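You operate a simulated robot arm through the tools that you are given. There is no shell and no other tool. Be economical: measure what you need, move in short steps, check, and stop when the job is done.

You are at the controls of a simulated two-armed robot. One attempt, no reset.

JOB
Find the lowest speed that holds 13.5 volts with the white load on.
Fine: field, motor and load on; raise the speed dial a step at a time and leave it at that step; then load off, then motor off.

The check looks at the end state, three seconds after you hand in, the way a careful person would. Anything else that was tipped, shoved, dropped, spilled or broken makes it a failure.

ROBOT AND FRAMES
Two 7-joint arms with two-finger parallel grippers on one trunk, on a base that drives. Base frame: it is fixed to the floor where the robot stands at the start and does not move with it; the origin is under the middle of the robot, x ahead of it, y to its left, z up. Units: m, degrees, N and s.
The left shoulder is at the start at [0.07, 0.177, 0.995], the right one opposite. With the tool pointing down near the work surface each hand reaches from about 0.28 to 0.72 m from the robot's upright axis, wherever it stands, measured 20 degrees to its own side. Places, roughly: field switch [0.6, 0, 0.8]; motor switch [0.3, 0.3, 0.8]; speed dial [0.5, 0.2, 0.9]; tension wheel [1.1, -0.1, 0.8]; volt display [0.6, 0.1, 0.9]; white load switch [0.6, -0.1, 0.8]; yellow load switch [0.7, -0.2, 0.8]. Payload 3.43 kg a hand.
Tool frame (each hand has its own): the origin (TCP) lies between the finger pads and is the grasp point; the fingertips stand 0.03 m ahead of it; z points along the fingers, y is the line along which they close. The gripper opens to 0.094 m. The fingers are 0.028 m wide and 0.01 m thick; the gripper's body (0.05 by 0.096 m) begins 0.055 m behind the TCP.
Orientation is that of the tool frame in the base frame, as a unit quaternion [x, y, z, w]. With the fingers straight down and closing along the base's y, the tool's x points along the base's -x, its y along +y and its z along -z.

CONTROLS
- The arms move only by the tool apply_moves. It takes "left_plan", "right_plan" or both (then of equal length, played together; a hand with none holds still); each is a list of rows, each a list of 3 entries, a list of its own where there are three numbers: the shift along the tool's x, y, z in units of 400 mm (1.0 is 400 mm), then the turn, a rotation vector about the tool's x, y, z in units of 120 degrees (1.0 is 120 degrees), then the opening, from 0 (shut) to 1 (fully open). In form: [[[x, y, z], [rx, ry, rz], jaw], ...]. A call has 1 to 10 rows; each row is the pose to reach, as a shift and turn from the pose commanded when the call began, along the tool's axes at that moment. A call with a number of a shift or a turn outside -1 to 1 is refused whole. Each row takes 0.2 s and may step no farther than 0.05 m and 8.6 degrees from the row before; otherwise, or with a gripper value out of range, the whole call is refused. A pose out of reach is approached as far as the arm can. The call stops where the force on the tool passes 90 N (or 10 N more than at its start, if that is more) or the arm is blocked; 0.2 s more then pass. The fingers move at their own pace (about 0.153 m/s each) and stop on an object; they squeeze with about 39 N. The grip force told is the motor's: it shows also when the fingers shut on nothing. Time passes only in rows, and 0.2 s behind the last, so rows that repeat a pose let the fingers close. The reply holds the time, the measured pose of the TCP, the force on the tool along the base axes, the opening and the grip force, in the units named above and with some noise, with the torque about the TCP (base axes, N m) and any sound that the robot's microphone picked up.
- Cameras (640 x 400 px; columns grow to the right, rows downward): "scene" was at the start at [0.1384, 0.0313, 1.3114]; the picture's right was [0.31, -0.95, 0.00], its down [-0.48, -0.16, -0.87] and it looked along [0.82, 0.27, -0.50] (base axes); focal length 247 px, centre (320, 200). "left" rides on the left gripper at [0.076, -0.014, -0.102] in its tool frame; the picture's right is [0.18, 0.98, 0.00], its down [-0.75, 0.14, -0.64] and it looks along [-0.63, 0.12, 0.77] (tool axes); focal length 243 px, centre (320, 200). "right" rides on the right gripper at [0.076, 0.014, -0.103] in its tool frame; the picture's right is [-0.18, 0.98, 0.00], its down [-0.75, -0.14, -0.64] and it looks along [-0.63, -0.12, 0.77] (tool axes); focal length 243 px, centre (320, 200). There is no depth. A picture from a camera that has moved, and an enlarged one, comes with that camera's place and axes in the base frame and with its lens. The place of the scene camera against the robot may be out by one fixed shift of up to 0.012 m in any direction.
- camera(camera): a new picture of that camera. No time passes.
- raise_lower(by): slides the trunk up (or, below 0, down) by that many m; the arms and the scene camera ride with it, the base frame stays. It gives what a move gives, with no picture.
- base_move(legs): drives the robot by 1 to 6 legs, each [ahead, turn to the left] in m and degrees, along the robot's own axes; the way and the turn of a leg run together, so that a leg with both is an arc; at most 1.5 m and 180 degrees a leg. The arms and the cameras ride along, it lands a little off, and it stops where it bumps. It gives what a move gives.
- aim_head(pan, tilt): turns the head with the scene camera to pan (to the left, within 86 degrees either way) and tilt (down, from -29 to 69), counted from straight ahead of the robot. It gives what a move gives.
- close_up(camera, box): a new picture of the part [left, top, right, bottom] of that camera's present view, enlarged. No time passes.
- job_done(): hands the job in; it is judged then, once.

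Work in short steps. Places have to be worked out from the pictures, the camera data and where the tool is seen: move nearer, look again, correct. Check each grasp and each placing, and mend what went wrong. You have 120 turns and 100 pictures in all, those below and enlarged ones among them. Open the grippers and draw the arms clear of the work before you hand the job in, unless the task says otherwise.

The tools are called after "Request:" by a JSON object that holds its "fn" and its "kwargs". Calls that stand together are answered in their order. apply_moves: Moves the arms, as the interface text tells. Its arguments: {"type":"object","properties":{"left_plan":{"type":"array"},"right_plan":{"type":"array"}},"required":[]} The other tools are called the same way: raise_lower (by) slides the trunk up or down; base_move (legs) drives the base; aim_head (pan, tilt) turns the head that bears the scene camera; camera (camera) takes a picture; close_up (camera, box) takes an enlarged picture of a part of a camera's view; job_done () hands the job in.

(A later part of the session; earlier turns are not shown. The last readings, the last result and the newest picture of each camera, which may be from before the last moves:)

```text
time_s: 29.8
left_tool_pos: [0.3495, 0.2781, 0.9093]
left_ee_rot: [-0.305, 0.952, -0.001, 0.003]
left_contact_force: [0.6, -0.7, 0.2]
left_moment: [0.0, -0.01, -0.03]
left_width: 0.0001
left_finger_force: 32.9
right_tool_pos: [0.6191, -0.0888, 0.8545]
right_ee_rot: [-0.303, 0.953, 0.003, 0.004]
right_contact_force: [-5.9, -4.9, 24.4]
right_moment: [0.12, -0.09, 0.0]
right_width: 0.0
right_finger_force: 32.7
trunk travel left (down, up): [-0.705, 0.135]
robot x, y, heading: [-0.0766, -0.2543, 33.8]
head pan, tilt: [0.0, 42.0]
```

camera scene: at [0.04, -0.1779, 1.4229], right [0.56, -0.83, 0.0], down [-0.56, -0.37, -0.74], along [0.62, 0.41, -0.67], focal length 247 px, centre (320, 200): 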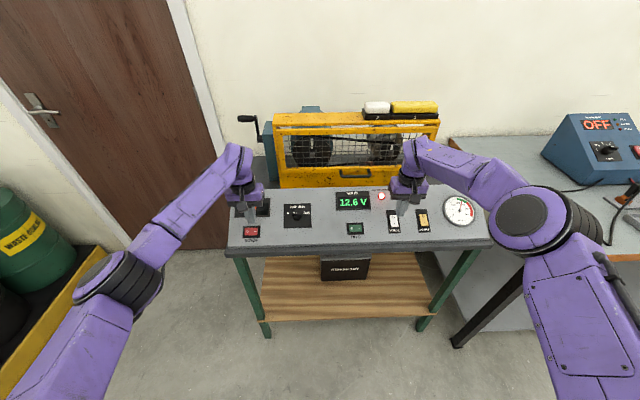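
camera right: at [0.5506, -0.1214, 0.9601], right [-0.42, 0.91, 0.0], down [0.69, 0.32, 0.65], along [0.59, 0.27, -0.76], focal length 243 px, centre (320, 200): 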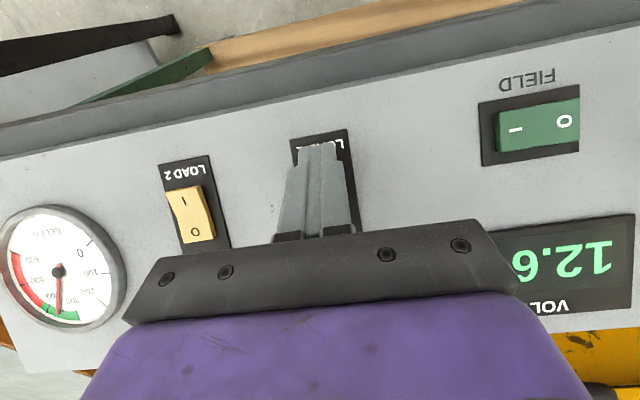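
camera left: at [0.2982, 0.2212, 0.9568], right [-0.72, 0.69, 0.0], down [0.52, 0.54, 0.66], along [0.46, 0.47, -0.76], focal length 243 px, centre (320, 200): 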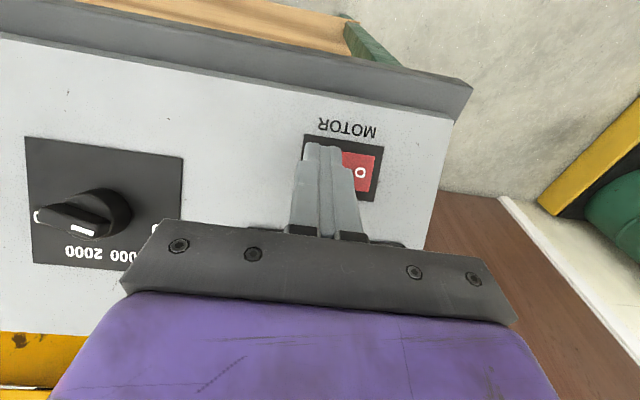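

24 N now; I lift away and check the rocker's state.

Request:
{"fn": "apply_moves", "kwargs": {"right_plan": [[[0, 0, -0.075], [0, 0, 0], 0], [[0.03, 0, -0.15], [0, 0, 0], 0], [[0.1, 0, -0.2], [0, 0, 0], 0]]}}

Request:
{"fn": "camera", "kwargs": {"camera": "right"}}

Request:
{"fn": "close_up", "kwargs": {"camera": "scene", "box": [220, 170, 500, 345]}}

```text
time_s: 30.6
left_tool_pos: [0.3512, 0.2788, 0.9065]
left_ee_rot: [-0.305, 0.952, 0.0, 0.001]
left_contact_force: [0.5, 0.5, 0.1]
left_moment: [-0.04, 0.01, 0.0]
left_width: 0.0
left_finger_force: 33.1
right_tool_pos: [0.5868, -0.1101, 0.9307]
right_ee_rot: [-0.303, 0.953, 0.001, 0.002]
right_contact_force: [0.4, -0.2, 1.3]
right_moment: [0.04, -0.01, -0.03]
right_width: 0.0002
right_finger_force: 32.9
trunk travel left (down, up): [-0.705, 0.135]
robot x, y, heading: [-0.0748, -0.2557, 33.8]
head pan, tilt: [0.0, 42.0]
```

```text
66 pictures are left
camera right: at [0.5167, -0.1446, 1.0343], right [-0.42, 0.91, 0.0], down [0.69, 0.32, 0.65], along [0.58, 0.27, -0.76], focal length 243 px, centre (320, 200)
```

right: 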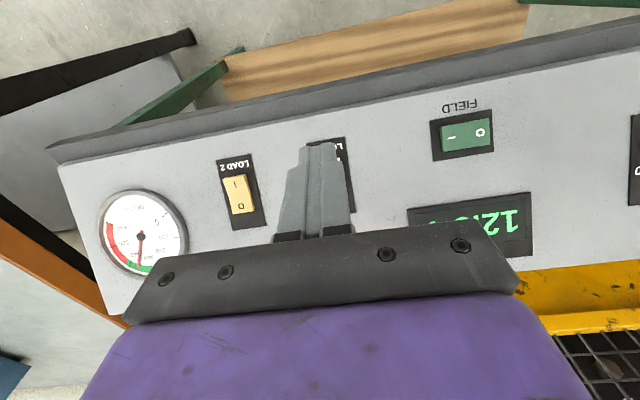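

```text
2.29 times, centred on (360, 258) of scene
camera zoom: at [0.037, -0.1784, 1.4232], right [0.56, -0.83, 0.0], down [-0.56, -0.37, -0.74], along [0.62, 0.41, -0.67], focal length 565 px, centre (229, 69)
```

zoom: 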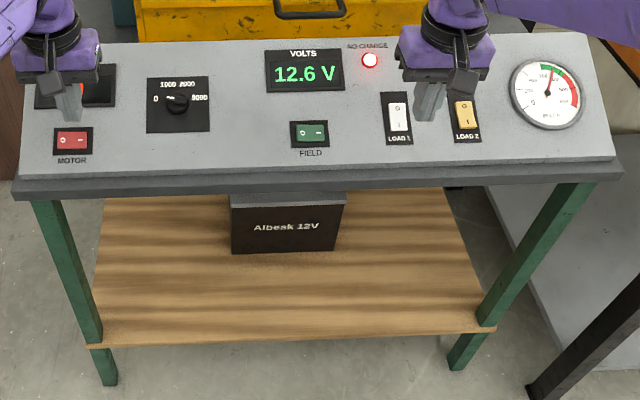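

I enlarge the load rockers to compare white with the untouched yellow one.

Request:
{"fn": "close_up", "kwargs": {"camera": "scene", "box": [380, 205, 436, 240]}}

Request:
{"fn": "close_up", "kwargs": {"camera": "scene", "box": [220, 200, 268, 245]}}

```text
11.43 times, centred on (408, 222) of scene
camera zoom: at [0.037, -0.1784, 1.4232], right [0.56, -0.83, 0.0], down [-0.56, -0.37, -0.74], along [0.62, 0.41, -0.67], focal length 2824 px, centre (-686, -57)
```

zoom: 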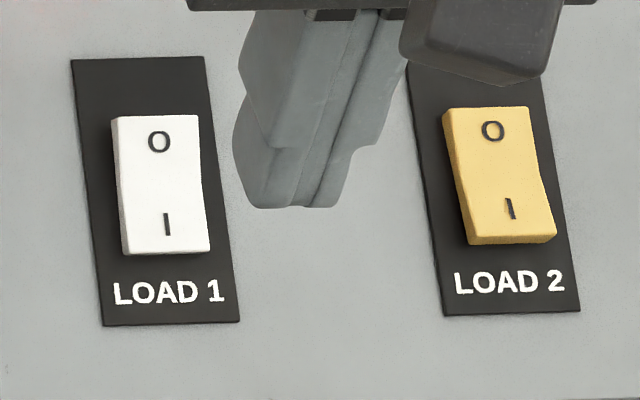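

```text
8.89 times, centred on (244, 222) of scene
camera zoom: at [0.037, -0.1784, 1.4232], right [0.56, -0.83, 0.0], down [-0.56, -0.37, -0.74], along [0.62, 0.41, -0.67], focal length 2196 px, centre (996, 0)
```

zoom: 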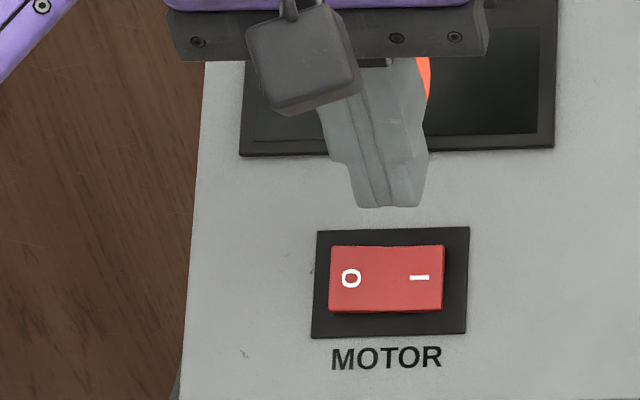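

The white rocker is still raised at its "I" end like the yellow one: not pressed hard enough. I press again, a bit lower on it and harder.

Request:
{"fn": "apply_moves", "kwargs": {"right_plan": [[[-0.05, -0.004, 0.05], [0, 0, 0], 0], [[-0.095, -0.0075, 0.1], [0, 0, 0], 0], [[-0.095, -0.0075, 0.17], [0, 0, 0], 0], [[-0.095, -0.0075, 0.19], [0, 0, 0], 0], [[-0.095, -0.0075, 0.205], [0, 0, 0], 0], [[-0.095, -0.0075, 0.22], [0, 0, 0], 0], [[-0.095, -0.0075, 0.225], [0, 0, 0], 0]]}}

```text
time_s: 32.2
left_tool_pos: [0.3453, 0.2748, 0.9121]
left_ee_rot: [-0.304, 0.953, 0.0, 0.007]
left_contact_force: [-0.1, 0.2, -0.4]
left_moment: [0.0, 0.0, -0.04]
left_width: 0.0002
left_finger_force: 32.4
right_tool_pos: [0.6171, -0.0944, 0.851]
right_ee_rot: [-0.303, 0.953, 0.004, 0.01]
right_contact_force: [-11.6, -11.6, 49.6]
right_moment: [0.16, -0.19, -0.14]
right_width: 0.0
right_finger_force: 32.9
trunk travel left (down, up): [-0.705, 0.135]
robot x, y, heading: [-0.0772, -0.2598, 33.9]
head pan, tilt: [0.0, 42.0]
```

50 N reached; I lift off, moving downslope so I can see the rocker.

Request:
{"fn": "apply_moves", "kwargs": {"right_plan": [[[0, 0, -0.075], [0, 0, 0], 0], [[0.03, 0, -0.15], [0, 0, 0], 0], [[0.1, 0, -0.2], [0, 0, 0], 0]]}}

Request:
{"fn": "close_up", "kwargs": {"camera": "scene", "box": [380, 205, 436, 240]}}

```text
time_s: 33.0
left_tool_pos: [0.3517, 0.2781, 0.906]
left_ee_rot: [-0.304, 0.953, 0.0, 0.002]
left_contact_force: [-1.0, -0.3, -0.1]
left_moment: [-0.05, 0.0, 0.01]
left_width: 0.0
left_finger_force: 32.6
right_tool_pos: [0.5867, -0.1146, 0.9197]
right_ee_rot: [-0.304, 0.953, 0.002, 0.002]
right_contact_force: [-0.5, -0.2, 0.2]
right_moment: [0.0, 0.0, 0.04]
right_width: 0.0
right_finger_force: 33.1
trunk travel left (down, up): [-0.705, 0.135]
robot x, y, heading: [-0.0738, -0.2572, 33.8]
head pan, tilt: [0.0, 42.0]
```

```text
11.43 times, centred on (408, 222) of scene
camera zoom: at [0.0377, -0.1787, 1.4231], right [0.56, -0.83, 0.0], down [-0.56, -0.37, -0.74], along [0.62, 0.41, -0.67], focal length 2824 px, centre (-686, -57)
```

zoom: 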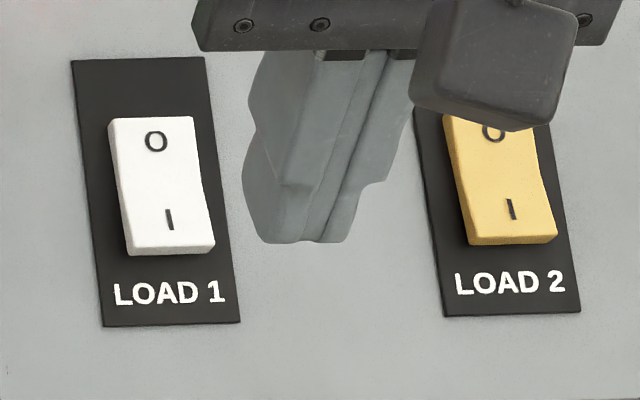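

The white rocker's look changed between the two presses, so I need a clear view. I raise the right hand back toward the robot and look with it and at the lamps on the guard.

Request:
{"fn": "apply_moves", "kwargs": {"right_plan": [[[0.06, 0, -0.05], [0, 0, 0], 0], [[0.12, -0.05, -0.1], [0, 0, 0], 0], [[0.18, -0.1, -0.15], [0, 0, 0], 0]]}}

Request:
{"fn": "camera", "kwargs": {"camera": "right"}}

Request:
{"fn": "close_up", "kwargs": {"camera": "scene", "box": [320, 80, 480, 180]}}

Request:
{"fn": "close_up", "kwargs": {"camera": "scene", "box": [330, 180, 442, 250]}}

```text
time_s: 33.8
left_tool_pos: [0.3539, 0.2777, 0.9073]
left_ee_rot: [-0.304, 0.953, 0.001, 0.002]
left_contact_force: [-0.5, -0.2, 0.2]
left_moment: [-0.01, 0.0, 0.01]
left_width: 0.0
left_finger_force: 32.9
right_tool_pos: [0.5533, -0.1907, 0.9793]
right_ee_rot: [-0.303, 0.953, 0.002, 0.002]
right_contact_force: [0.3, 0.6, -0.1]
right_moment: [0.0, -0.02, 0.02]
right_width: 0.0
right_finger_force: 33.0
trunk travel left (down, up): [-0.705, 0.135]
robot x, y, heading: [-0.0769, -0.2565, 34.0]
head pan, tilt: [0.0, 42.0]
```

```text
61 pictures are left
camera right: at [0.4825, -0.2256, 1.0822], right [-0.42, 0.91, 0.0], down [0.69, 0.32, 0.65], along [0.58, 0.27, -0.76], focal length 243 px, centre (320, 200)
```

right: 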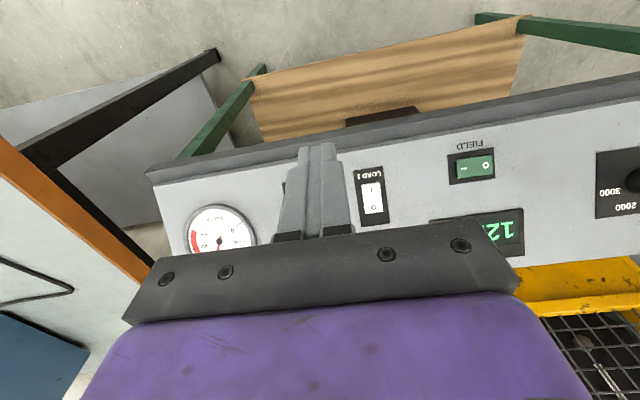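

```text
4.00 times, centred on (400, 130) of scene
camera zoom: at [0.0384, -0.1811, 1.4233], right [0.56, -0.83, 0.0], down [-0.56, -0.37, -0.74], along [0.62, 0.41, -0.67], focal length 988 px, centre (0, 480)
```

zoom: 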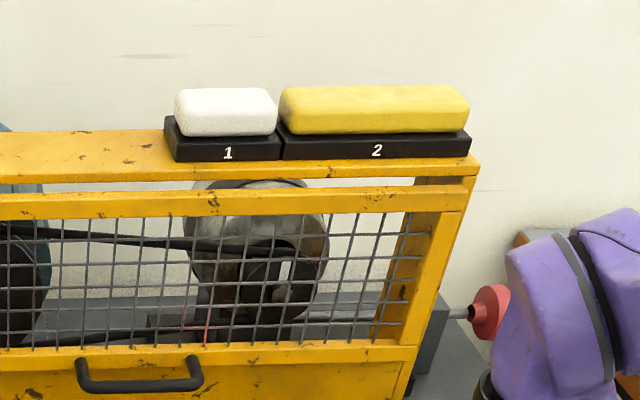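

```text
5.71 times, centred on (386, 215) of scene
camera zoom: at [0.0384, -0.1811, 1.4233], right [0.56, -0.83, 0.0], down [-0.56, -0.37, -0.74], along [0.62, 0.41, -0.67], focal length 1412 px, centre (-57, 114)
```

zoom: 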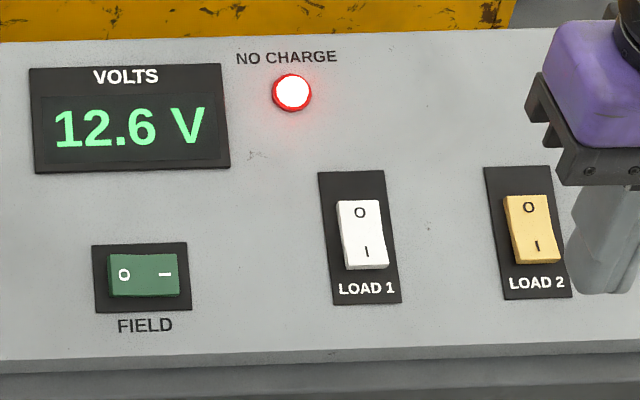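

The white rocker now looks off again, like the yellow one; the first, lighter press seems to have put it on and the second toggled it back. I repeat the first press at the same spot (to about 25 N).

Request:
{"fn": "apply_moves", "kwargs": {"right_plan": [[[-0.1, 0.037, 0.05], [0, 0, 0], 0], [[-0.2, 0.074, 0.1], [0, 0, 0], 0], [[-0.289, 0.1115, 0.17], [0, 0, 0], 0], [[-0.289, 0.1115, 0.26], [0, 0, 0], 0], [[-0.289, 0.1115, 0.3], [0, 0, 0], 0], [[-0.289, 0.1115, 0.312], [0, 0, 0], 0], [[-0.289, 0.1115, 0.325], [0, 0, 0], 0]]}}

Request:
{"fn": "close_up", "kwargs": {"camera": "scene", "box": [330, 180, 442, 250]}}

```text
time_s: 35.4
left_tool_pos: [0.3503, 0.2764, 0.9103]
left_ee_rot: [-0.305, 0.952, 0.0, 0.004]
left_contact_force: [-0.1, 0.4, -0.9]
left_moment: [0.03, 0.02, -0.02]
left_width: 0.0
left_finger_force: 33.0
right_tool_pos: [0.6192, -0.0862, 0.8563]
right_ee_rot: [-0.304, 0.953, 0.003, 0.006]
right_contact_force: [-5.2, -6.2, 27.8]
right_moment: [0.09, -0.1, -0.01]
right_width: 0.0
right_finger_force: 33.2
trunk travel left (down, up): [-0.705, 0.135]
robot x, y, heading: [-0.0728, -0.2582, 34.0]
head pan, tilt: [0.0, 42.0]
```

```text
5.71 times, centred on (386, 215) of scene
camera zoom: at [0.0324, -0.182, 1.4243], right [0.56, -0.83, 0.0], down [-0.55, -0.37, -0.75], along [0.62, 0.41, -0.67], focal length 1412 px, centre (-57, 114)
```

zoom: 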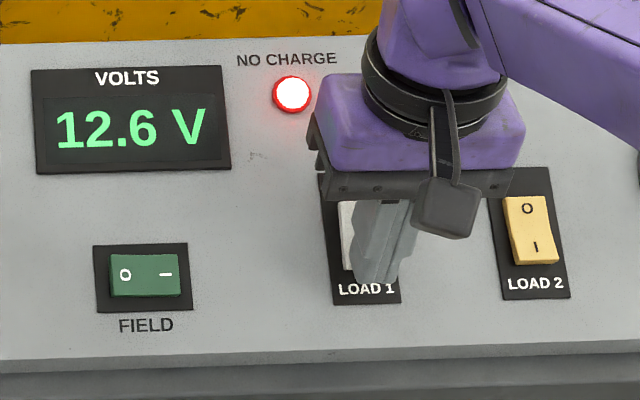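

I lift straight up and back, then look at the white rocker.

Request:
{"fn": "apply_moves", "kwargs": {"right_plan": [[[0, 0, -0.1], [0, 0, 0], 0], [[0.03, 0, -0.2], [0, 0, 0], 0], [[0.12, -0.06, -0.3], [0, 0, 0], 0], [[0.2, -0.12, -0.35], [0, 0, 0], 0]]}}

Request:
{"fn": "close_up", "kwargs": {"camera": "scene", "box": [380, 205, 436, 240]}}

Request:
{"fn": "camera", "kwargs": {"camera": "scene"}}

```text
refused: row 3 steps farther than a row can; nothing moved
```

```text
11.43 times, centred on (408, 222) of scene
camera zoom: at [0.0324, -0.182, 1.4243], right [0.56, -0.83, 0.0], down [-0.55, -0.37, -0.75], along [0.62, 0.41, -0.67], focal length 2824 px, centre (-686, -57)
```

zoom: 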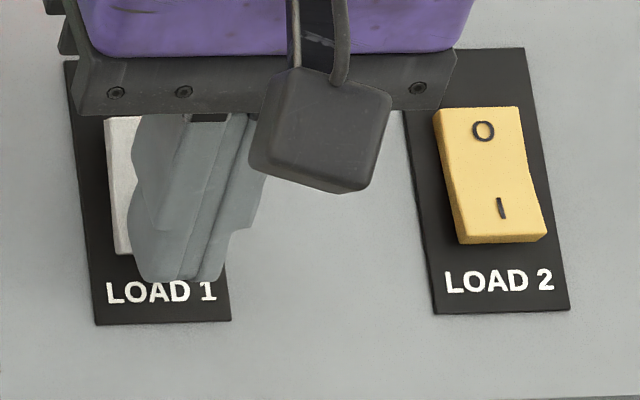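

```text
56 pictures are left
camera scene: at [0.0324, -0.182, 1.4243], right [0.56, -0.83, 0.0], down [-0.55, -0.37, -0.75], along [0.62, 0.41, -0.67], focal length 247 px, centre (320, 200)
```

scene: 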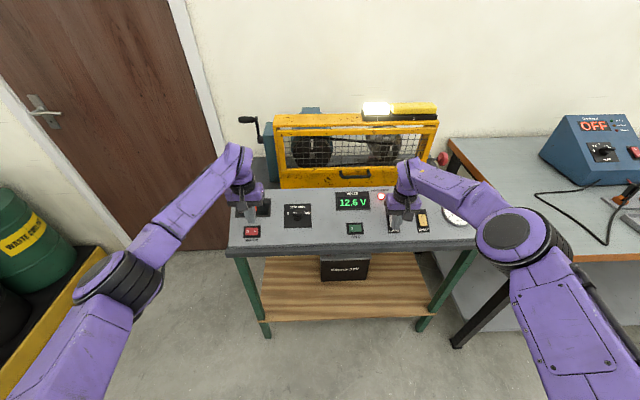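

The white load lamp on the guard now glows: load on. I lift straight up and away with smaller steps and confirm it stays.

Request:
{"fn": "apply_moves", "kwargs": {"right_plan": [[[0, 0, -0.1], [0, 0, 0], 0], [[0, 0, -0.2], [0, 0, 0], 0], [[0.08, -0.04, -0.25], [0, 0, 0], 0], [[0.17, -0.08, -0.3], [0, 0, 0], 0], [[0.25, -0.12, -0.35], [0, 0, 0], 0]]}}

Request:
{"fn": "camera", "kwargs": {"camera": "scene"}}

Request:
{"fn": "close_up", "kwargs": {"camera": "scene", "box": [380, 205, 436, 240]}}

```text
time_s: 36.6
left_tool_pos: [0.3523, 0.2766, 0.9061]
left_ee_rot: [-0.305, 0.953, 0.001, 0.002]
left_contact_force: [-0.4, -0.4, 0.3]
left_moment: [0.0, 0.0, -0.01]
left_width: 0.0
left_finger_force: 33.4
right_tool_pos: [0.5669, -0.1866, 0.9903]
right_ee_rot: [-0.304, 0.953, 0.003, 0.002]
right_contact_force: [0.4, -0.4, 0.6]
right_moment: [0.03, 0.01, -0.02]
right_width: 0.0
right_finger_force: 32.3
trunk travel left (down, up): [-0.705, 0.135]
robot x, y, heading: [-0.0779, -0.2576, 33.8]
head pan, tilt: [0.0, 42.0]
```

```text
55 pictures are left
camera scene: at [0.0381, -0.1814, 1.4233], right [0.56, -0.83, 0.0], down [-0.56, -0.37, -0.74], along [0.62, 0.41, -0.67], focal length 247 px, centre (320, 200)
```

scene: 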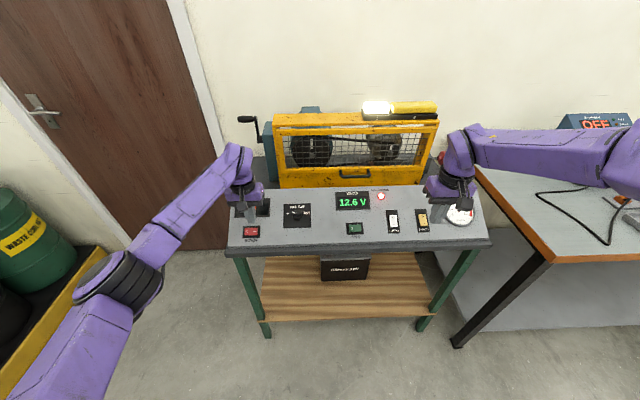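

```text
11.43 times, centred on (408, 222) of scene
camera zoom: at [0.0381, -0.1814, 1.4233], right [0.56, -0.83, 0.0], down [-0.56, -0.37, -0.74], along [0.62, 0.41, -0.67], focal length 2824 px, centre (-686, -57)
```

zoom: 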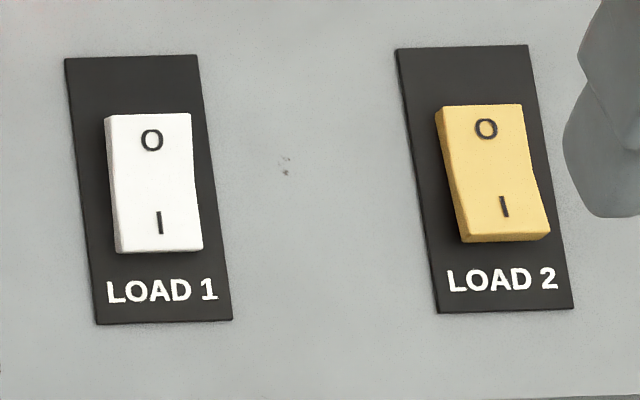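

Load 1 is firmly on its "I" side. Now the dial: I bring the left hand over near it with the fingers opening, for a close look at the knob.

Request:
{"fn": "apply_moves", "kwargs": {"left_plan": [[[0, 0, -0.1], [0, 0, 0], 0.2], [[-0.05, -0.08, -0.12], [0, 0, 0], 0.4], [[-0.1, -0.16, -0.12], [0, 0, 0], 0.55], [[-0.15, -0.24, -0.12], [0, 0, 0], 0.55], [[-0.2065, -0.33, -0.11], [0, 0, 0], 0.55]]}}

Request:
{"fn": "camera", "kwargs": {"camera": "left"}}

Request:
{"fn": "close_up", "kwargs": {"camera": "scene", "box": [230, 180, 390, 280]}}

```text
time_s: 37.8
left_tool_pos: [0.4365, 0.1982, 0.9547]
left_ee_rot: [-0.305, 0.953, 0.001, 0.001]
left_contact_force: [0.3, -0.2, -0.9]
left_moment: [0.01, 0.01, 0.0]
left_width: 0.0519
left_finger_force: 0.2
left hand out of reach, approached as far as the arm can: row 3, 4, 5
right_tool_pos: [0.5684, -0.1857, 0.9896]
right_ee_rot: [-0.304, 0.953, 0.003, 0.0]
right_contact_force: [0.4, -0.2, 0.1]
right_moment: [0.06, 0.05, 0.05]
right_width: 0.0003
right_finger_force: 33.5
trunk travel left (down, up): [-0.705, 0.135]
robot x, y, heading: [-0.0716, -0.2598, 33.8]
head pan, tilt: [0.0, 42.0]
```

```text
53 pictures are left
camera left: at [0.3833, 0.1419, 1.0564], right [-0.72, 0.69, 0.0], down [0.53, 0.55, 0.64], along [0.45, 0.46, -0.76], focal length 243 px, centre (320, 200)
```

left: 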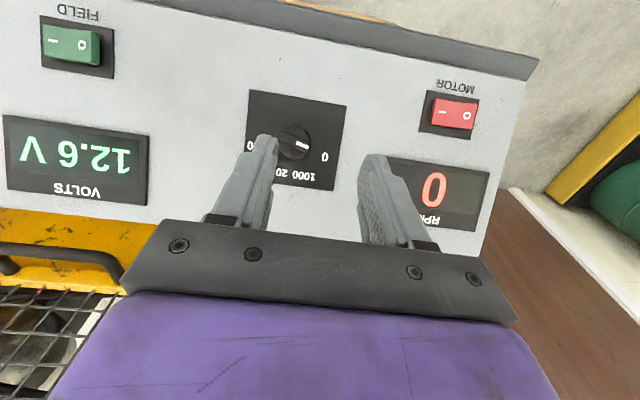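

```text
4.00 times, centred on (310, 230) of scene
camera zoom: at [0.0409, -0.1818, 1.4231], right [0.56, -0.83, 0.0], down [-0.56, -0.37, -0.74], along [0.62, 0.41, -0.67], focal length 988 px, centre (360, 80)
```

zoom: 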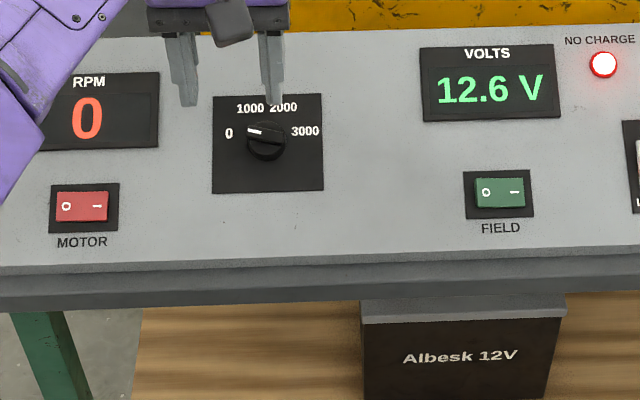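

The dial is at the far edge of the left arm's reach. I drive 0.07 m forward, with the hands well above the panel.

Request:
{"fn": "base_move", "kwargs": {"legs": [[0.07, 0]]}}

Request:
{"fn": "close_up", "kwargs": {"camera": "left", "box": [200, 60, 420, 200]}}

```text
time_s: 38.8
left_tool_pos: [0.4859, 0.2341, 0.9626]
left_ee_rot: [-0.304, 0.952, 0.001, 0.006]
left_contact_force: [-0.5, -0.4, -0.1]
left_moment: [0.03, -0.09, -0.01]
left_width: 0.0515
left_finger_force: 0.1
right_tool_pos: [0.617, -0.1495, 0.9976]
right_ee_rot: [-0.304, 0.953, 0.004, 0.008]
right_contact_force: [-0.9, -0.6, 0.6]
right_moment: [0.02, -0.03, 0.05]
right_width: 0.0
right_finger_force: 33.3
trunk travel left (down, up): [-0.705, 0.135]
robot x, y, heading: [-0.0172, -0.2164, 34.1]
head pan, tilt: [0.0, 42.0]
```

```text
2.86 times, centred on (310, 130) of left
camera zoom: at [0.4317, 0.1769, 1.064], right [-0.72, 0.69, 0.0], down [0.52, 0.55, 0.65], along [0.46, 0.47, -0.76], focal length 693 px, centre (349, 400)
```

zoom: 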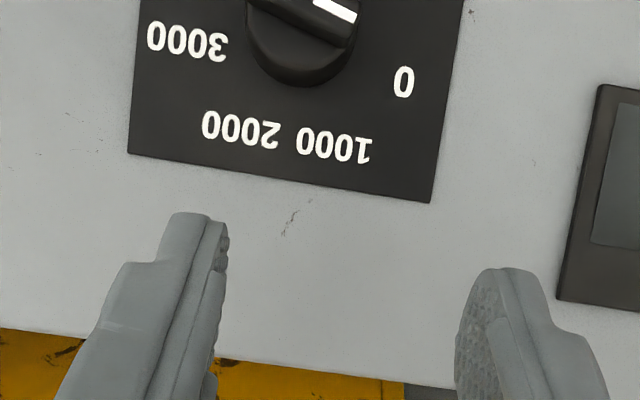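

The robot's pose shows a slight pitch after the drive; I check whether the base touches anything.

Request:
{"fn": "apply_moves", "kwargs": {"left_plan": [[[0.05, -0.02, 0], [0, 0, 0], 0.55], [[0.1, -0.03, 0], [0, 0, 0], 0.55]]}}

Request:
{"fn": "camera", "kwargs": {"camera": "scene"}}

Request:
{"fn": "camera", "kwargs": {"camera": "left"}}

```text
time_s: 39.4
left_tool_pos: [0.4642, 0.2025, 0.957]
left_ee_rot: [-0.304, 0.953, 0.0, 0.003]
left_contact_force: [-0.1, -0.4, 0.4]
left_moment: [0.01, -0.01, 0.02]
left_width: 0.0517
left_finger_force: 0.1
right_tool_pos: [0.6225, -0.1477, 0.9949]
right_ee_rot: [-0.304, 0.953, 0.003, 0.005]
right_contact_force: [-0.8, 0.1, -0.3]
right_moment: [0.01, 0.01, -0.02]
right_width: 0.0
right_finger_force: 33.0
trunk travel left (down, up): [-0.705, 0.135]
robot x, y, heading: [-0.0154, -0.219, 33.8]
head pan, tilt: [0.0, 42.0]
```

```text
50 pictures are left
camera scene: at [0.0935, -0.1429, 1.4236], right [0.56, -0.83, 0.0], down [-0.55, -0.37, -0.74], along [0.62, 0.41, -0.67], focal length 247 px, centre (320, 200)
```

scene: 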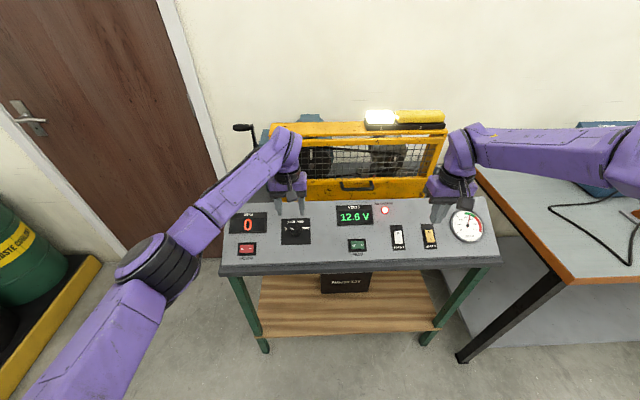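

```text
49 pictures are left
camera left: at [0.4108, 0.1467, 1.0593], right [-0.72, 0.7, 0.0], down [0.53, 0.55, 0.65], along [0.45, 0.46, -0.76], focal length 243 px, centre (320, 200)
```

left: 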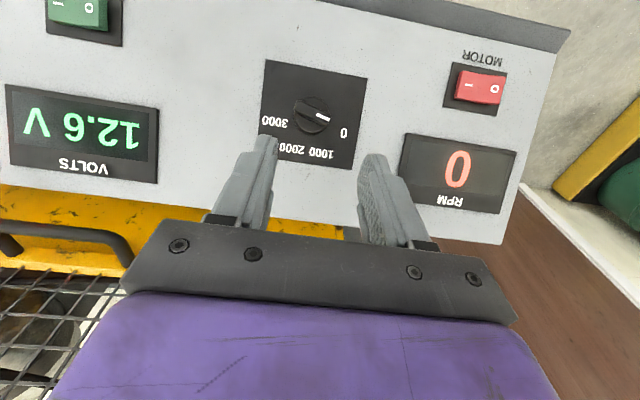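

Everything stands as before (just sway). I enlarge the knob to see its shape and pointer.

Request:
{"fn": "close_up", "kwargs": {"camera": "left", "box": [250, 50, 378, 170]}}

Request:
{"fn": "close_up", "kwargs": {"camera": "scene", "box": [272, 215, 320, 245]}}

```text
3.33 times, centred on (314, 110) of left
camera zoom: at [0.4108, 0.1467, 1.0593], right [-0.72, 0.7, 0.0], down [0.53, 0.55, 0.65], along [0.45, 0.46, -0.76], focal length 809 px, centre (340, 500)
```

zoom: 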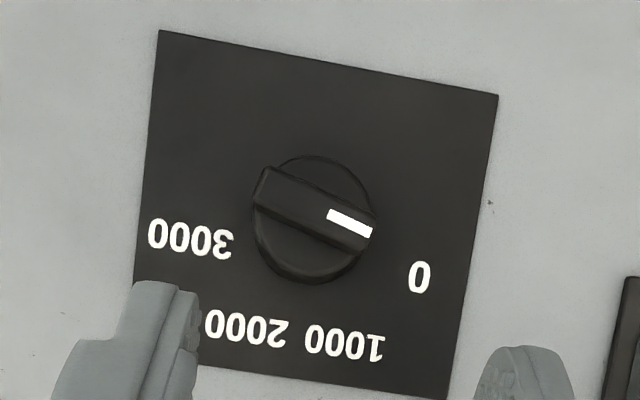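

```text
13.33 times, centred on (296, 230) of scene
camera zoom: at [0.0935, -0.1429, 1.4236], right [0.56, -0.83, 0.0], down [-0.55, -0.37, -0.74], along [0.62, 0.41, -0.67], focal length 3294 px, centre (640, -200)
```

zoom: 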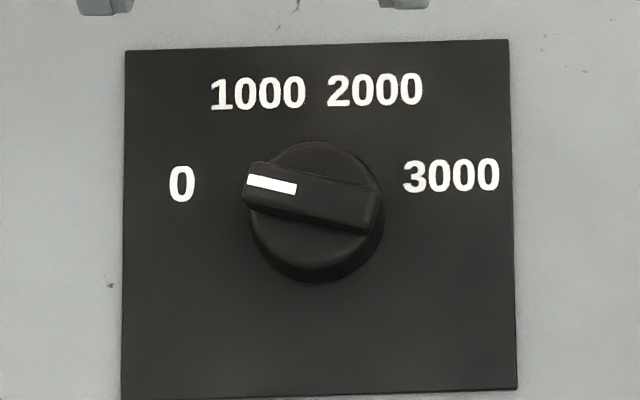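

The knob is a disc with a bar (pointer) on top, centred near [0.469,0.198,0.85], pointing at 0. I'll turn it by pushing the bar's end with closed fingertips in small steps; I move to just downslope of its left end.

Request:
{"fn": "apply_moves", "kwargs": {"left_plan": [[[0.04, 0.02, 0], [0, 0, 0], 0], [[0.079, 0.039, 0], [0, 0, 0], 0], [[0.079, 0.039, 0.05], [0, 0, 0], 0], [[0.079, 0.039, 0.14], [0, 0, 0], 0], [[0.079, 0.039, 0.2225], [0, 0, 0], 0], [[0.079, 0.039, 0.2225], [0, 0, 0], 0]]}}

Request:
{"fn": "camera", "kwargs": {"camera": "left"}}

Request:
{"fn": "close_up", "kwargs": {"camera": "scene", "box": [220, 190, 380, 290]}}

```text
time_s: 40.8
left_tool_pos: [0.4333, 0.1992, 0.866]
left_ee_rot: [-0.304, 0.953, 0.001, 0.003]
left_contact_force: [0.3, -0.1, 0.0]
left_moment: [0.0, -0.01, -0.01]
left_width: 0.0
left_finger_force: 33.9
right_tool_pos: [0.6252, -0.1459, 0.9912]
right_ee_rot: [-0.304, 0.953, 0.003, 0.004]
right_contact_force: [-0.2, 0.6, 0.5]
right_moment: [0.01, 0.04, -0.01]
right_width: 0.0002
right_finger_force: 32.9
trunk travel left (down, up): [-0.705, 0.135]
robot x, y, heading: [-0.0154, -0.221, 33.7]
head pan, tilt: [0.0, 42.0]
```

```text
46 pictures are left
camera left: at [0.3798, 0.1433, 0.9685], right [-0.72, 0.7, 0.0], down [0.53, 0.55, 0.65], along [0.45, 0.46, -0.76], focal length 243 px, centre (320, 200)
```

left: 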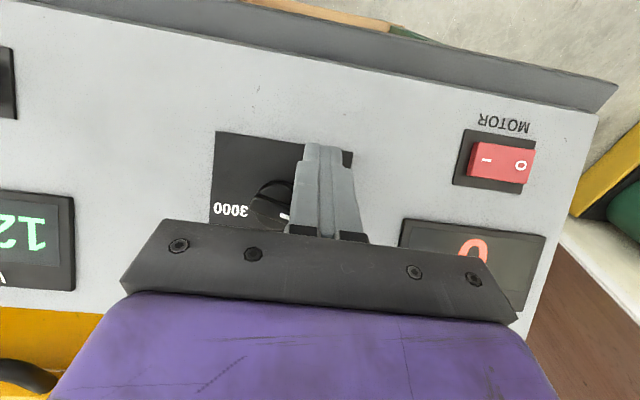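

```text
4.00 times, centred on (300, 240) of scene
camera zoom: at [0.0965, -0.1409, 1.4232], right [0.56, -0.83, 0.0], down [-0.56, -0.37, -0.74], along [0.62, 0.41, -0.67], focal length 988 px, centre (400, 40)
```

zoom: 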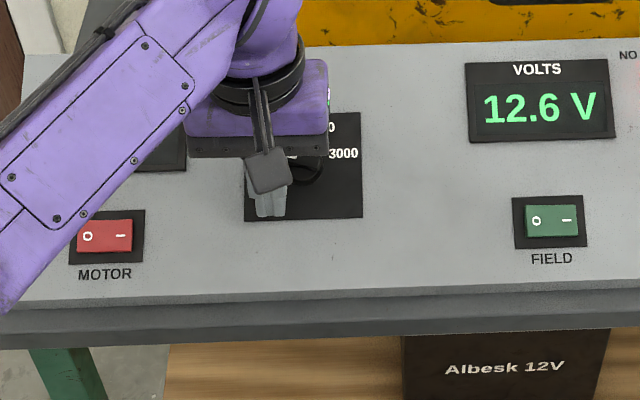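

The fingertip sits below-left of the bar. I creep upslope to make contact, watching force.

Request:
{"fn": "apply_moves", "kwargs": {"left_plan": [[[-0.015, 0, -0.003], [0, 0, 0], 0], [[-0.025, 0, -0.006], [0, 0, 0], 0], [[-0.032, 0, -0.01], [0, 0, 0], 0]]}}

Request:
{"fn": "close_up", "kwargs": {"camera": "left", "box": [200, 120, 560, 260]}}

```text
time_s: 41.6
left_tool_pos: [0.4422, 0.2073, 0.871]
left_ee_rot: [-0.304, 0.953, 0.001, 0.002]
left_contact_force: [-2.6, 1.6, 2.0]
left_moment: [0.0, 0.05, 0.06]
left_width: 0.0001
left_finger_force: 33.1
right_tool_pos: [0.6232, -0.1468, 0.9927]
right_ee_rot: [-0.303, 0.953, 0.003, 0.003]
right_contact_force: [0.1, -0.2, -0.2]
right_moment: [0.01, 0.0, 0.02]
right_width: 0.0
right_finger_force: 33.2
trunk travel left (down, up): [-0.705, 0.135]
robot x, y, heading: [-0.0177, -0.2176, 34.1]
head pan, tilt: [0.0, 42.0]
```

```text
1.78 times, centred on (380, 190) of left
camera zoom: at [0.3894, 0.1515, 0.9728], right [-0.72, 0.69, 0.0], down [0.53, 0.55, 0.65], along [0.45, 0.46, -0.76], focal length 431 px, centre (213, 218)
```

zoom: 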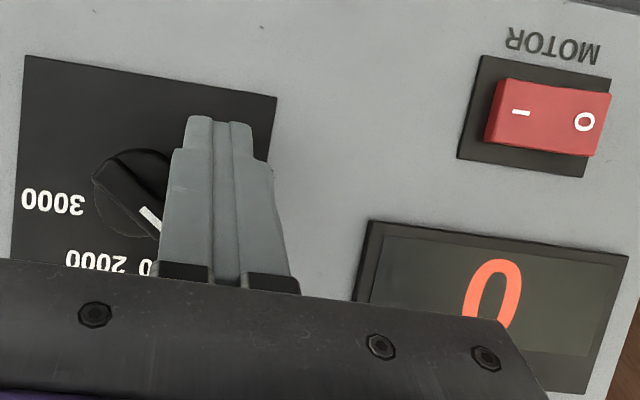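

Light contact and the bar has begun to turn, yet RPM still reads 0. I check the motor rocker and readings before going on.

Request:
{"fn": "close_up", "kwargs": {"camera": "scene", "box": [232, 238, 264, 258]}}

Request:
{"fn": "close_up", "kwargs": {"camera": "left", "box": [440, 120, 568, 200]}}

```text
16.00 times, centred on (248, 248) of scene
camera zoom: at [0.0955, -0.1404, 1.4233], right [0.56, -0.83, 0.0], down [-0.56, -0.37, -0.74], along [0.62, 0.41, -0.67], focal length 3953 px, centre (1472, -568)
```

zoom: 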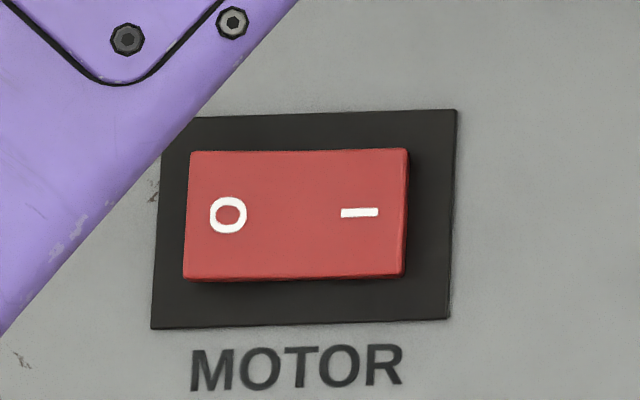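

```text
5.00 times, centred on (504, 160) of left
camera zoom: at [0.3894, 0.1515, 0.9728], right [-0.72, 0.69, 0.0], down [0.53, 0.55, 0.65], along [0.45, 0.46, -0.76], focal length 1213 px, centre (-600, 400)
```

zoom: 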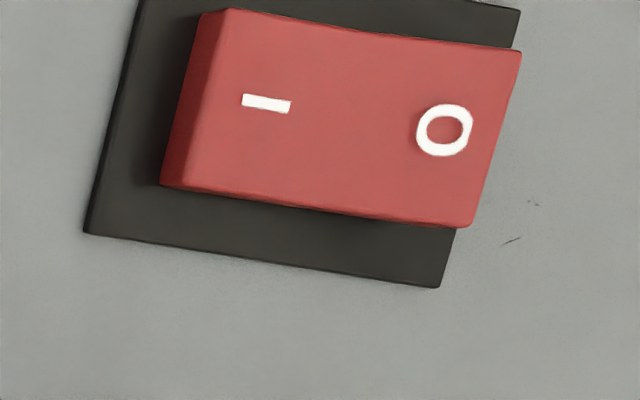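

The wrist view is from a different side, so it's unclear. I wait about a second and reread the RPM.

Request:
{"fn": "apply_moves", "kwargs": {"left_plan": [[[0, 0, 0], [0, 0, 0], 0], [[0, 0, 0], [0, 0, 0], 0], [[0, 0, 0], [0, 0, 0], 0], [[0, 0, 0], [0, 0, 0], 0], [[0, 0, 0], [0, 0, 0], 0]]}}

Request:
{"fn": "camera", "kwargs": {"camera": "left"}}

```text
time_s: 42.8
left_tool_pos: [0.4418, 0.2072, 0.8698]
left_ee_rot: [-0.304, 0.953, 0.0, 0.003]
left_contact_force: [-5.3, 3.0, 2.4]
left_moment: [0.04, 0.08, 0.03]
left_width: 0.0
left_finger_force: 32.9
right_tool_pos: [0.6231, -0.1463, 0.9916]
right_ee_rot: [-0.304, 0.953, 0.002, 0.003]
right_contact_force: [-0.4, 0.3, 0.1]
right_moment: [-0.02, 0.03, 0.0]
right_width: 0.0
right_finger_force: 33.0
trunk travel left (down, up): [-0.705, 0.135]
robot x, y, heading: [-0.015, -0.219, 34.0]
head pan, tilt: [0.0, 42.0]
```

```text
41 pictures are left
camera left: at [0.3893, 0.1515, 0.9727], right [-0.72, 0.69, 0.0], down [0.53, 0.55, 0.65], along [0.45, 0.46, -0.76], focal length 243 px, centre (320, 200)
```

left: 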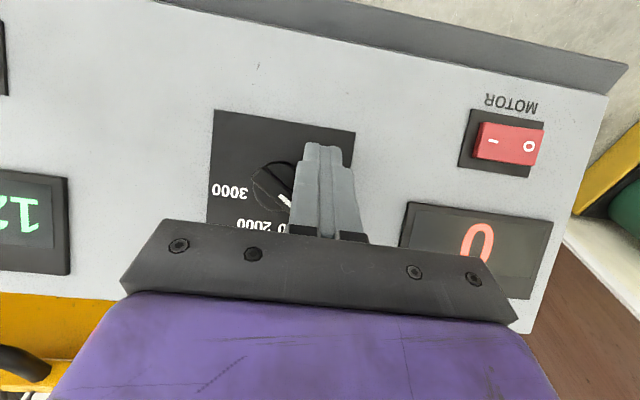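

RPM stays 0, so the motor may be off or the dial is still within its first step. I withdraw the finger downslope and up for a clean look.

Request:
{"fn": "apply_moves", "kwargs": {"left_plan": [[[0.04, 0.02, 0], [0, 0, 0], 0], [[0.08, 0.06, -0.05], [0, 0, 0], 0], [[0.1, 0.1, -0.15], [0, 0, 0], 0], [[0.12, 0.1, -0.25], [0, 0, 0], 0]]}}

Request:
{"fn": "camera", "kwargs": {"camera": "left"}}

Request:
{"fn": "close_up", "kwargs": {"camera": "scene", "box": [220, 190, 412, 310]}}

```text
time_s: 43.8
left_tool_pos: [0.3798, 0.2112, 0.9701]
left_ee_rot: [-0.304, 0.953, 0.001, 0.001]
left_contact_force: [0.2, 0.8, 0.1]
left_moment: [0.01, 0.0, 0.01]
left_width: 0.0002
left_finger_force: 33.1
right_tool_pos: [0.6234, -0.1483, 0.9905]
right_ee_rot: [-0.305, 0.952, 0.003, 0.003]
right_contact_force: [0.1, 0.2, 0.3]
right_moment: [0.03, 0.02, 0.0]
right_width: 0.0
right_finger_force: 32.8
trunk travel left (down, up): [-0.705, 0.135]
robot x, y, heading: [-0.0161, -0.2188, 33.7]
head pan, tilt: [0.0, 42.0]
```

```text
40 pictures are left
camera left: at [0.3262, 0.1554, 1.0725], right [-0.72, 0.7, 0.0], down [0.53, 0.55, 0.65], along [0.45, 0.46, -0.76], focal length 243 px, centre (320, 200)
```

left: 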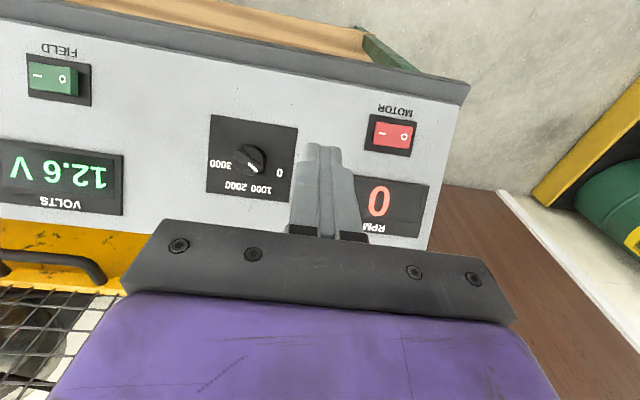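

```text
3.33 times, centred on (316, 250) of scene
camera zoom: at [0.096, -0.1416, 1.4232], right [0.56, -0.83, 0.0], down [-0.56, -0.37, -0.74], along [0.62, 0.41, -0.67], focal length 824 px, centre (333, 33)
```

zoom: 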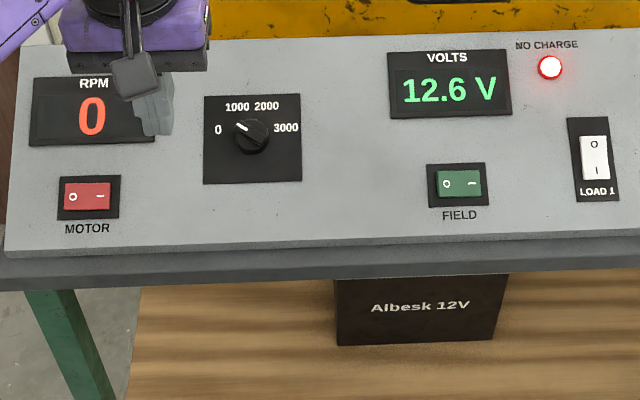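

The dial has advanced by roughly half of the way to 1000, but RPM is 0. I enlarge the motor rocker once from each camera.

Request:
{"fn": "close_up", "kwargs": {"camera": "left", "box": [350, 100, 430, 150]}}

Request:
{"fn": "close_up", "kwargs": {"camera": "scene", "box": [230, 238, 262, 258]}}

```text
8.00 times, centred on (390, 125) of left
camera zoom: at [0.3262, 0.1554, 1.0725], right [-0.72, 0.7, 0.0], down [0.53, 0.55, 0.65], along [0.45, 0.46, -0.76], focal length 1941 px, centre (-240, 800)
```

zoom: 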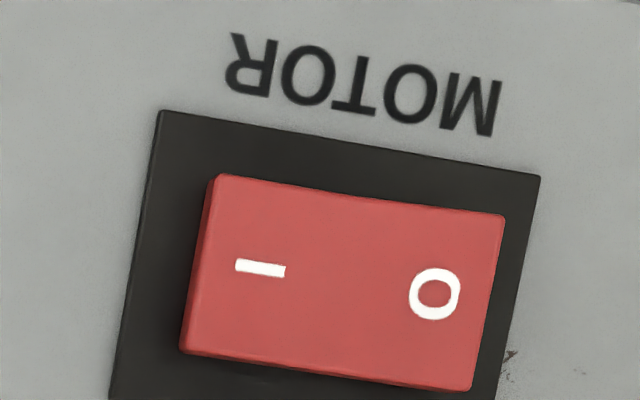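

```text
16.00 times, centred on (246, 248) of scene
camera zoom: at [0.096, -0.1416, 1.4232], right [0.56, -0.83, 0.0], down [-0.56, -0.37, -0.74], along [0.62, 0.41, -0.67], focal length 3953 px, centre (1504, -568)
```

zoom: 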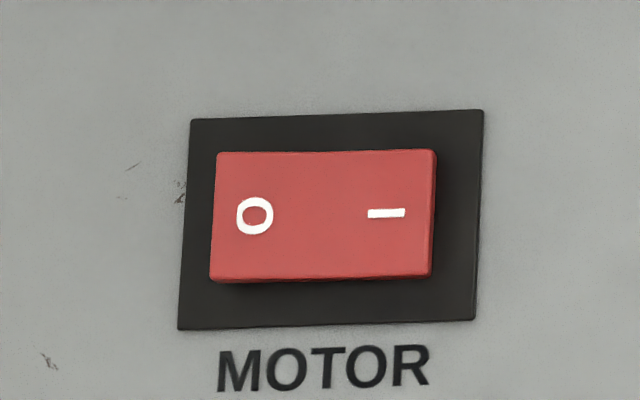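

The edge geometry (compared with start) says motor is ON; the dial, at roughly 450 on its scale, probably hasn't passed its first effective step. I return the fingertip to push the bar a bit further, closer to the hub.

Request:
{"fn": "apply_moves", "kwargs": {"left_plan": [[[-0.05, -0.055, 0.05], [0, 0, 0], 0], [[-0.101, -0.111, 0.1], [0, 0, 0], 0], [[-0.101, -0.111, 0.18], [0, 0, 0], 0], [[-0.101, -0.111, 0.26], [0, 0, 0], 0], [[-0.1235, -0.111, 0.25], [0, 0, 0], 0], [[-0.129, -0.111, 0.247], [0, 0, 0], 0]]}}

Request:
{"fn": "camera", "kwargs": {"camera": "left"}}

```text
time_s: 45.2
left_tool_pos: [0.4461, 0.2105, 0.8718]
left_ee_rot: [-0.306, 0.952, 0.002, 0.004]
left_contact_force: [-19.7, 17.0, 3.7]
left_moment: [0.39, 0.35, 0.31]
left_width: 0.0
left_finger_force: 33.1
right_tool_pos: [0.6206, -0.1446, 0.9949]
right_ee_rot: [-0.304, 0.953, 0.001, 0.006]
right_contact_force: [0.4, -0.6, -0.2]
right_moment: [0.02, -0.02, 0.0]
right_width: 0.0001
right_finger_force: 32.6
trunk travel left (down, up): [-0.705, 0.135]
robot x, y, heading: [-0.0192, -0.2158, 34.0]
head pan, tilt: [0.0, 42.0]
```

```text
36 pictures are left
camera left: at [0.392, 0.1539, 0.9739], right [-0.72, 0.69, 0.0], down [0.53, 0.55, 0.65], along [0.45, 0.47, -0.76], focal length 243 px, centre (320, 200)
```

left: 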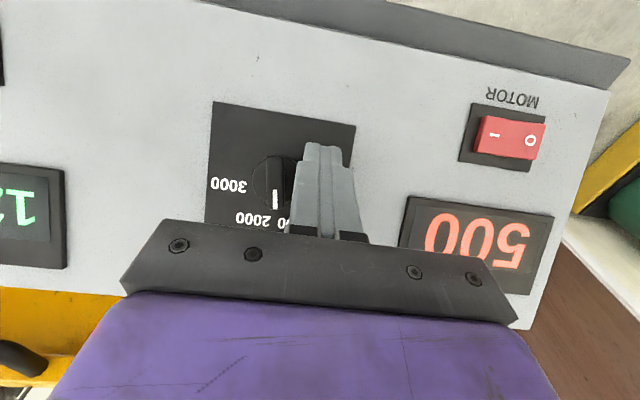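

RPM now shows 500 (perhaps still ramping), with some side load on the finger. I ease off to the left and read again.

Request:
{"fn": "apply_moves", "kwargs": {"left_plan": [[[0.01, 0.02, 0], [0, 0, 0], 0], [[0.04, 0.05, 0], [0, 0, 0], 0], [[0.06, 0.08, -0.05], [0, 0, 0], 0], [[0.07, 0.1, -0.14], [0, 0, 0], 0], [[0.07, 0.1, -0.22], [0, 0, 0], 0], [[0.07, 0.1, -0.22], [0, 0, 0], 0], [[0.07, 0.1, -0.22], [0, 0, 0], 0], [[0.07, 0.1, -0.22], [0, 0, 0], 0]]}}

Request:
{"fn": "close_up", "kwargs": {"camera": "scene", "box": [220, 190, 412, 310]}}

```text
time_s: 47.0
left_tool_pos: [0.4024, 0.2224, 0.9586]
left_ee_rot: [-0.305, 0.952, 0.001, 0.003]
left_contact_force: [0.3, -0.4, -0.4]
left_moment: [-0.01, -0.02, -0.02]
left_width: 0.0002
left_finger_force: 33.7
right_tool_pos: [0.6242, -0.1466, 0.9931]
right_ee_rot: [-0.304, 0.953, 0.003, 0.004]
right_contact_force: [0.6, 0.2, -0.2]
right_moment: [-0.02, 0.01, -0.05]
right_width: 0.0
right_finger_force: 32.8
trunk travel left (down, up): [-0.705, 0.135]
robot x, y, heading: [-0.0175, -0.215, 33.9]
head pan, tilt: [0.0, 42.0]
```

```text
3.33 times, centred on (316, 250) of scene
camera zoom: at [0.0965, -0.1405, 1.4232], right [0.56, -0.83, 0.0], down [-0.56, -0.37, -0.74], along [0.62, 0.41, -0.67], focal length 824 px, centre (333, 33)
```

zoom: 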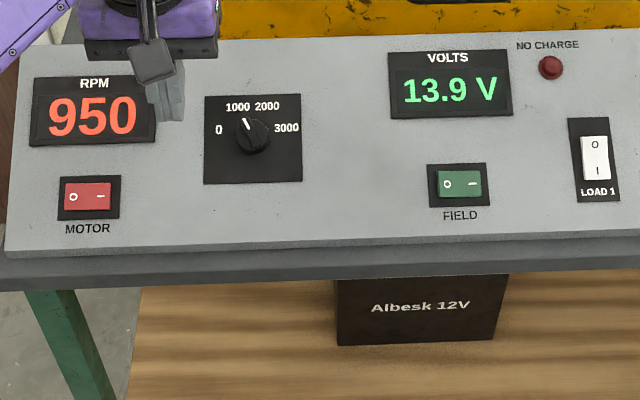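

950 rpm gives 13.9 V with the load on and the lamp out. I wait a second to see whether that is settled.

Request:
{"fn": "apply_moves", "kwargs": {"left_plan": [[[0, 0, 0], [0, 0, 0], 0], [[0, 0, 0], [0, 0, 0], 0], [[0, 0, 0], [0, 0, 0], 0], [[0, 0, 0], [0, 0, 0], 0], [[0, 0, 0], [0, 0, 0], 0], [[0, 0, 0], [0, 0, 0], 0], [[0, 0, 0], [0, 0, 0], 0], [[0, 0, 0], [0, 0, 0], 0]]}}

Request:
{"fn": "close_up", "kwargs": {"camera": "scene", "box": [220, 190, 380, 290]}}

```text
time_s: 48.8
left_tool_pos: [0.4035, 0.2236, 0.9586]
left_ee_rot: [-0.304, 0.953, 0.001, 0.002]
left_contact_force: [0.3, -0.1, 1.3]
left_moment: [0.0, -0.03, 0.03]
left_width: 0.0001
left_finger_force: 33.0
right_tool_pos: [0.623, -0.1465, 0.9916]
right_ee_rot: [-0.304, 0.953, 0.003, 0.005]
right_contact_force: [0.7, -0.4, 1.2]
right_moment: [0.01, 0.02, -0.02]
right_width: 0.0
right_finger_force: 32.7
trunk travel left (down, up): [-0.705, 0.135]
robot x, y, heading: [-0.0159, -0.2191, 33.8]
head pan, tilt: [0.0, 42.0]
```

```text
4.00 times, centred on (300, 240) of scene
camera zoom: at [0.0965, -0.1406, 1.4232], right [0.56, -0.83, 0.0], down [-0.56, -0.37, -0.74], along [0.62, 0.41, -0.67], focal length 988 px, centre (400, 40)
```

zoom: 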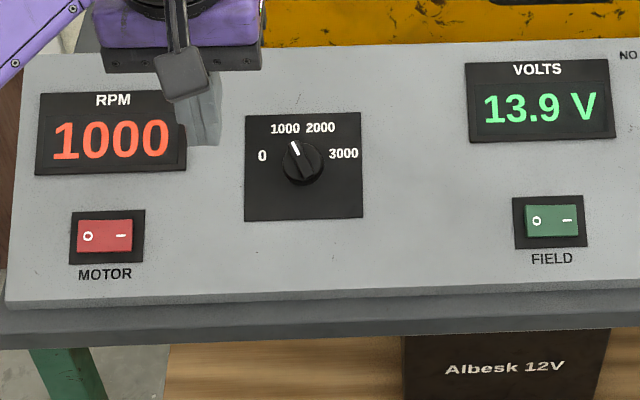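

It settled at 1000 rpm, 13.9 V, so I jumped past lower steps; the lowest one holding 13.5 V may be below. I bring the fingertip to the left of the bar's tail to nudge it right (turning the dial down) in fine steps.

Request:
{"fn": "apply_moves", "kwargs": {"left_plan": [[[-0.02, -0.05, 0.05], [0, 0, 0], 0], [[-0.045, -0.092, 0.13], [0, 0, 0], 0], [[-0.045, -0.092, 0.229], [0, 0, 0], 0], [[-0.045, -0.105, 0.229], [0, 0, 0], 0], [[-0.045, -0.113, 0.229], [0, 0, 0], 0], [[-0.045, -0.117, 0.229], [0, 0, 0], 0]]}}

Request:
{"fn": "camera", "kwargs": {"camera": "left"}}

```text
time_s: 50.2
left_tool_pos: [0.4435, 0.191, 0.866]
left_ee_rot: [-0.303, 0.953, -0.001, 0.0]
left_contact_force: [-18.2, -7.7, -14.6]
left_moment: [-0.18, 0.54, -0.1]
left_width: 0.0001
left_finger_force: 32.1
right_tool_pos: [0.6223, -0.1471, 0.9933]
right_ee_rot: [-0.304, 0.953, 0.002, 0.004]
right_contact_force: [-0.8, -0.4, 0.8]
right_moment: [-0.1, -0.03, -0.01]
right_width: 0.0
right_finger_force: 32.9
trunk travel left (down, up): [-0.705, 0.135]
robot x, y, heading: [-0.0168, -0.218, 34.2]
head pan, tilt: [0.0, 42.0]
```

```text
33 pictures are left
camera left: at [0.3896, 0.1365, 0.9694], right [-0.72, 0.7, 0.0], down [0.53, 0.55, 0.64], along [0.45, 0.46, -0.77], focal length 243 px, centre (320, 200)
```

left: 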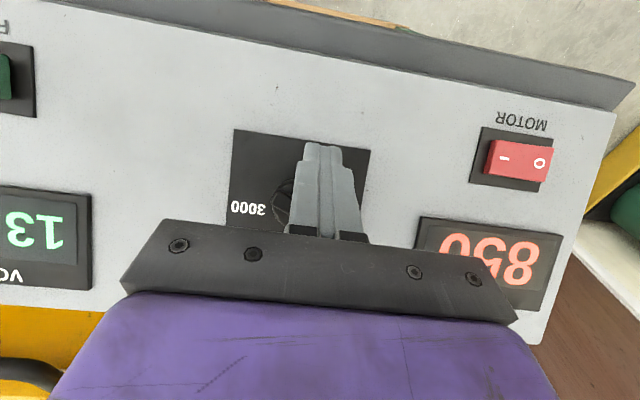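

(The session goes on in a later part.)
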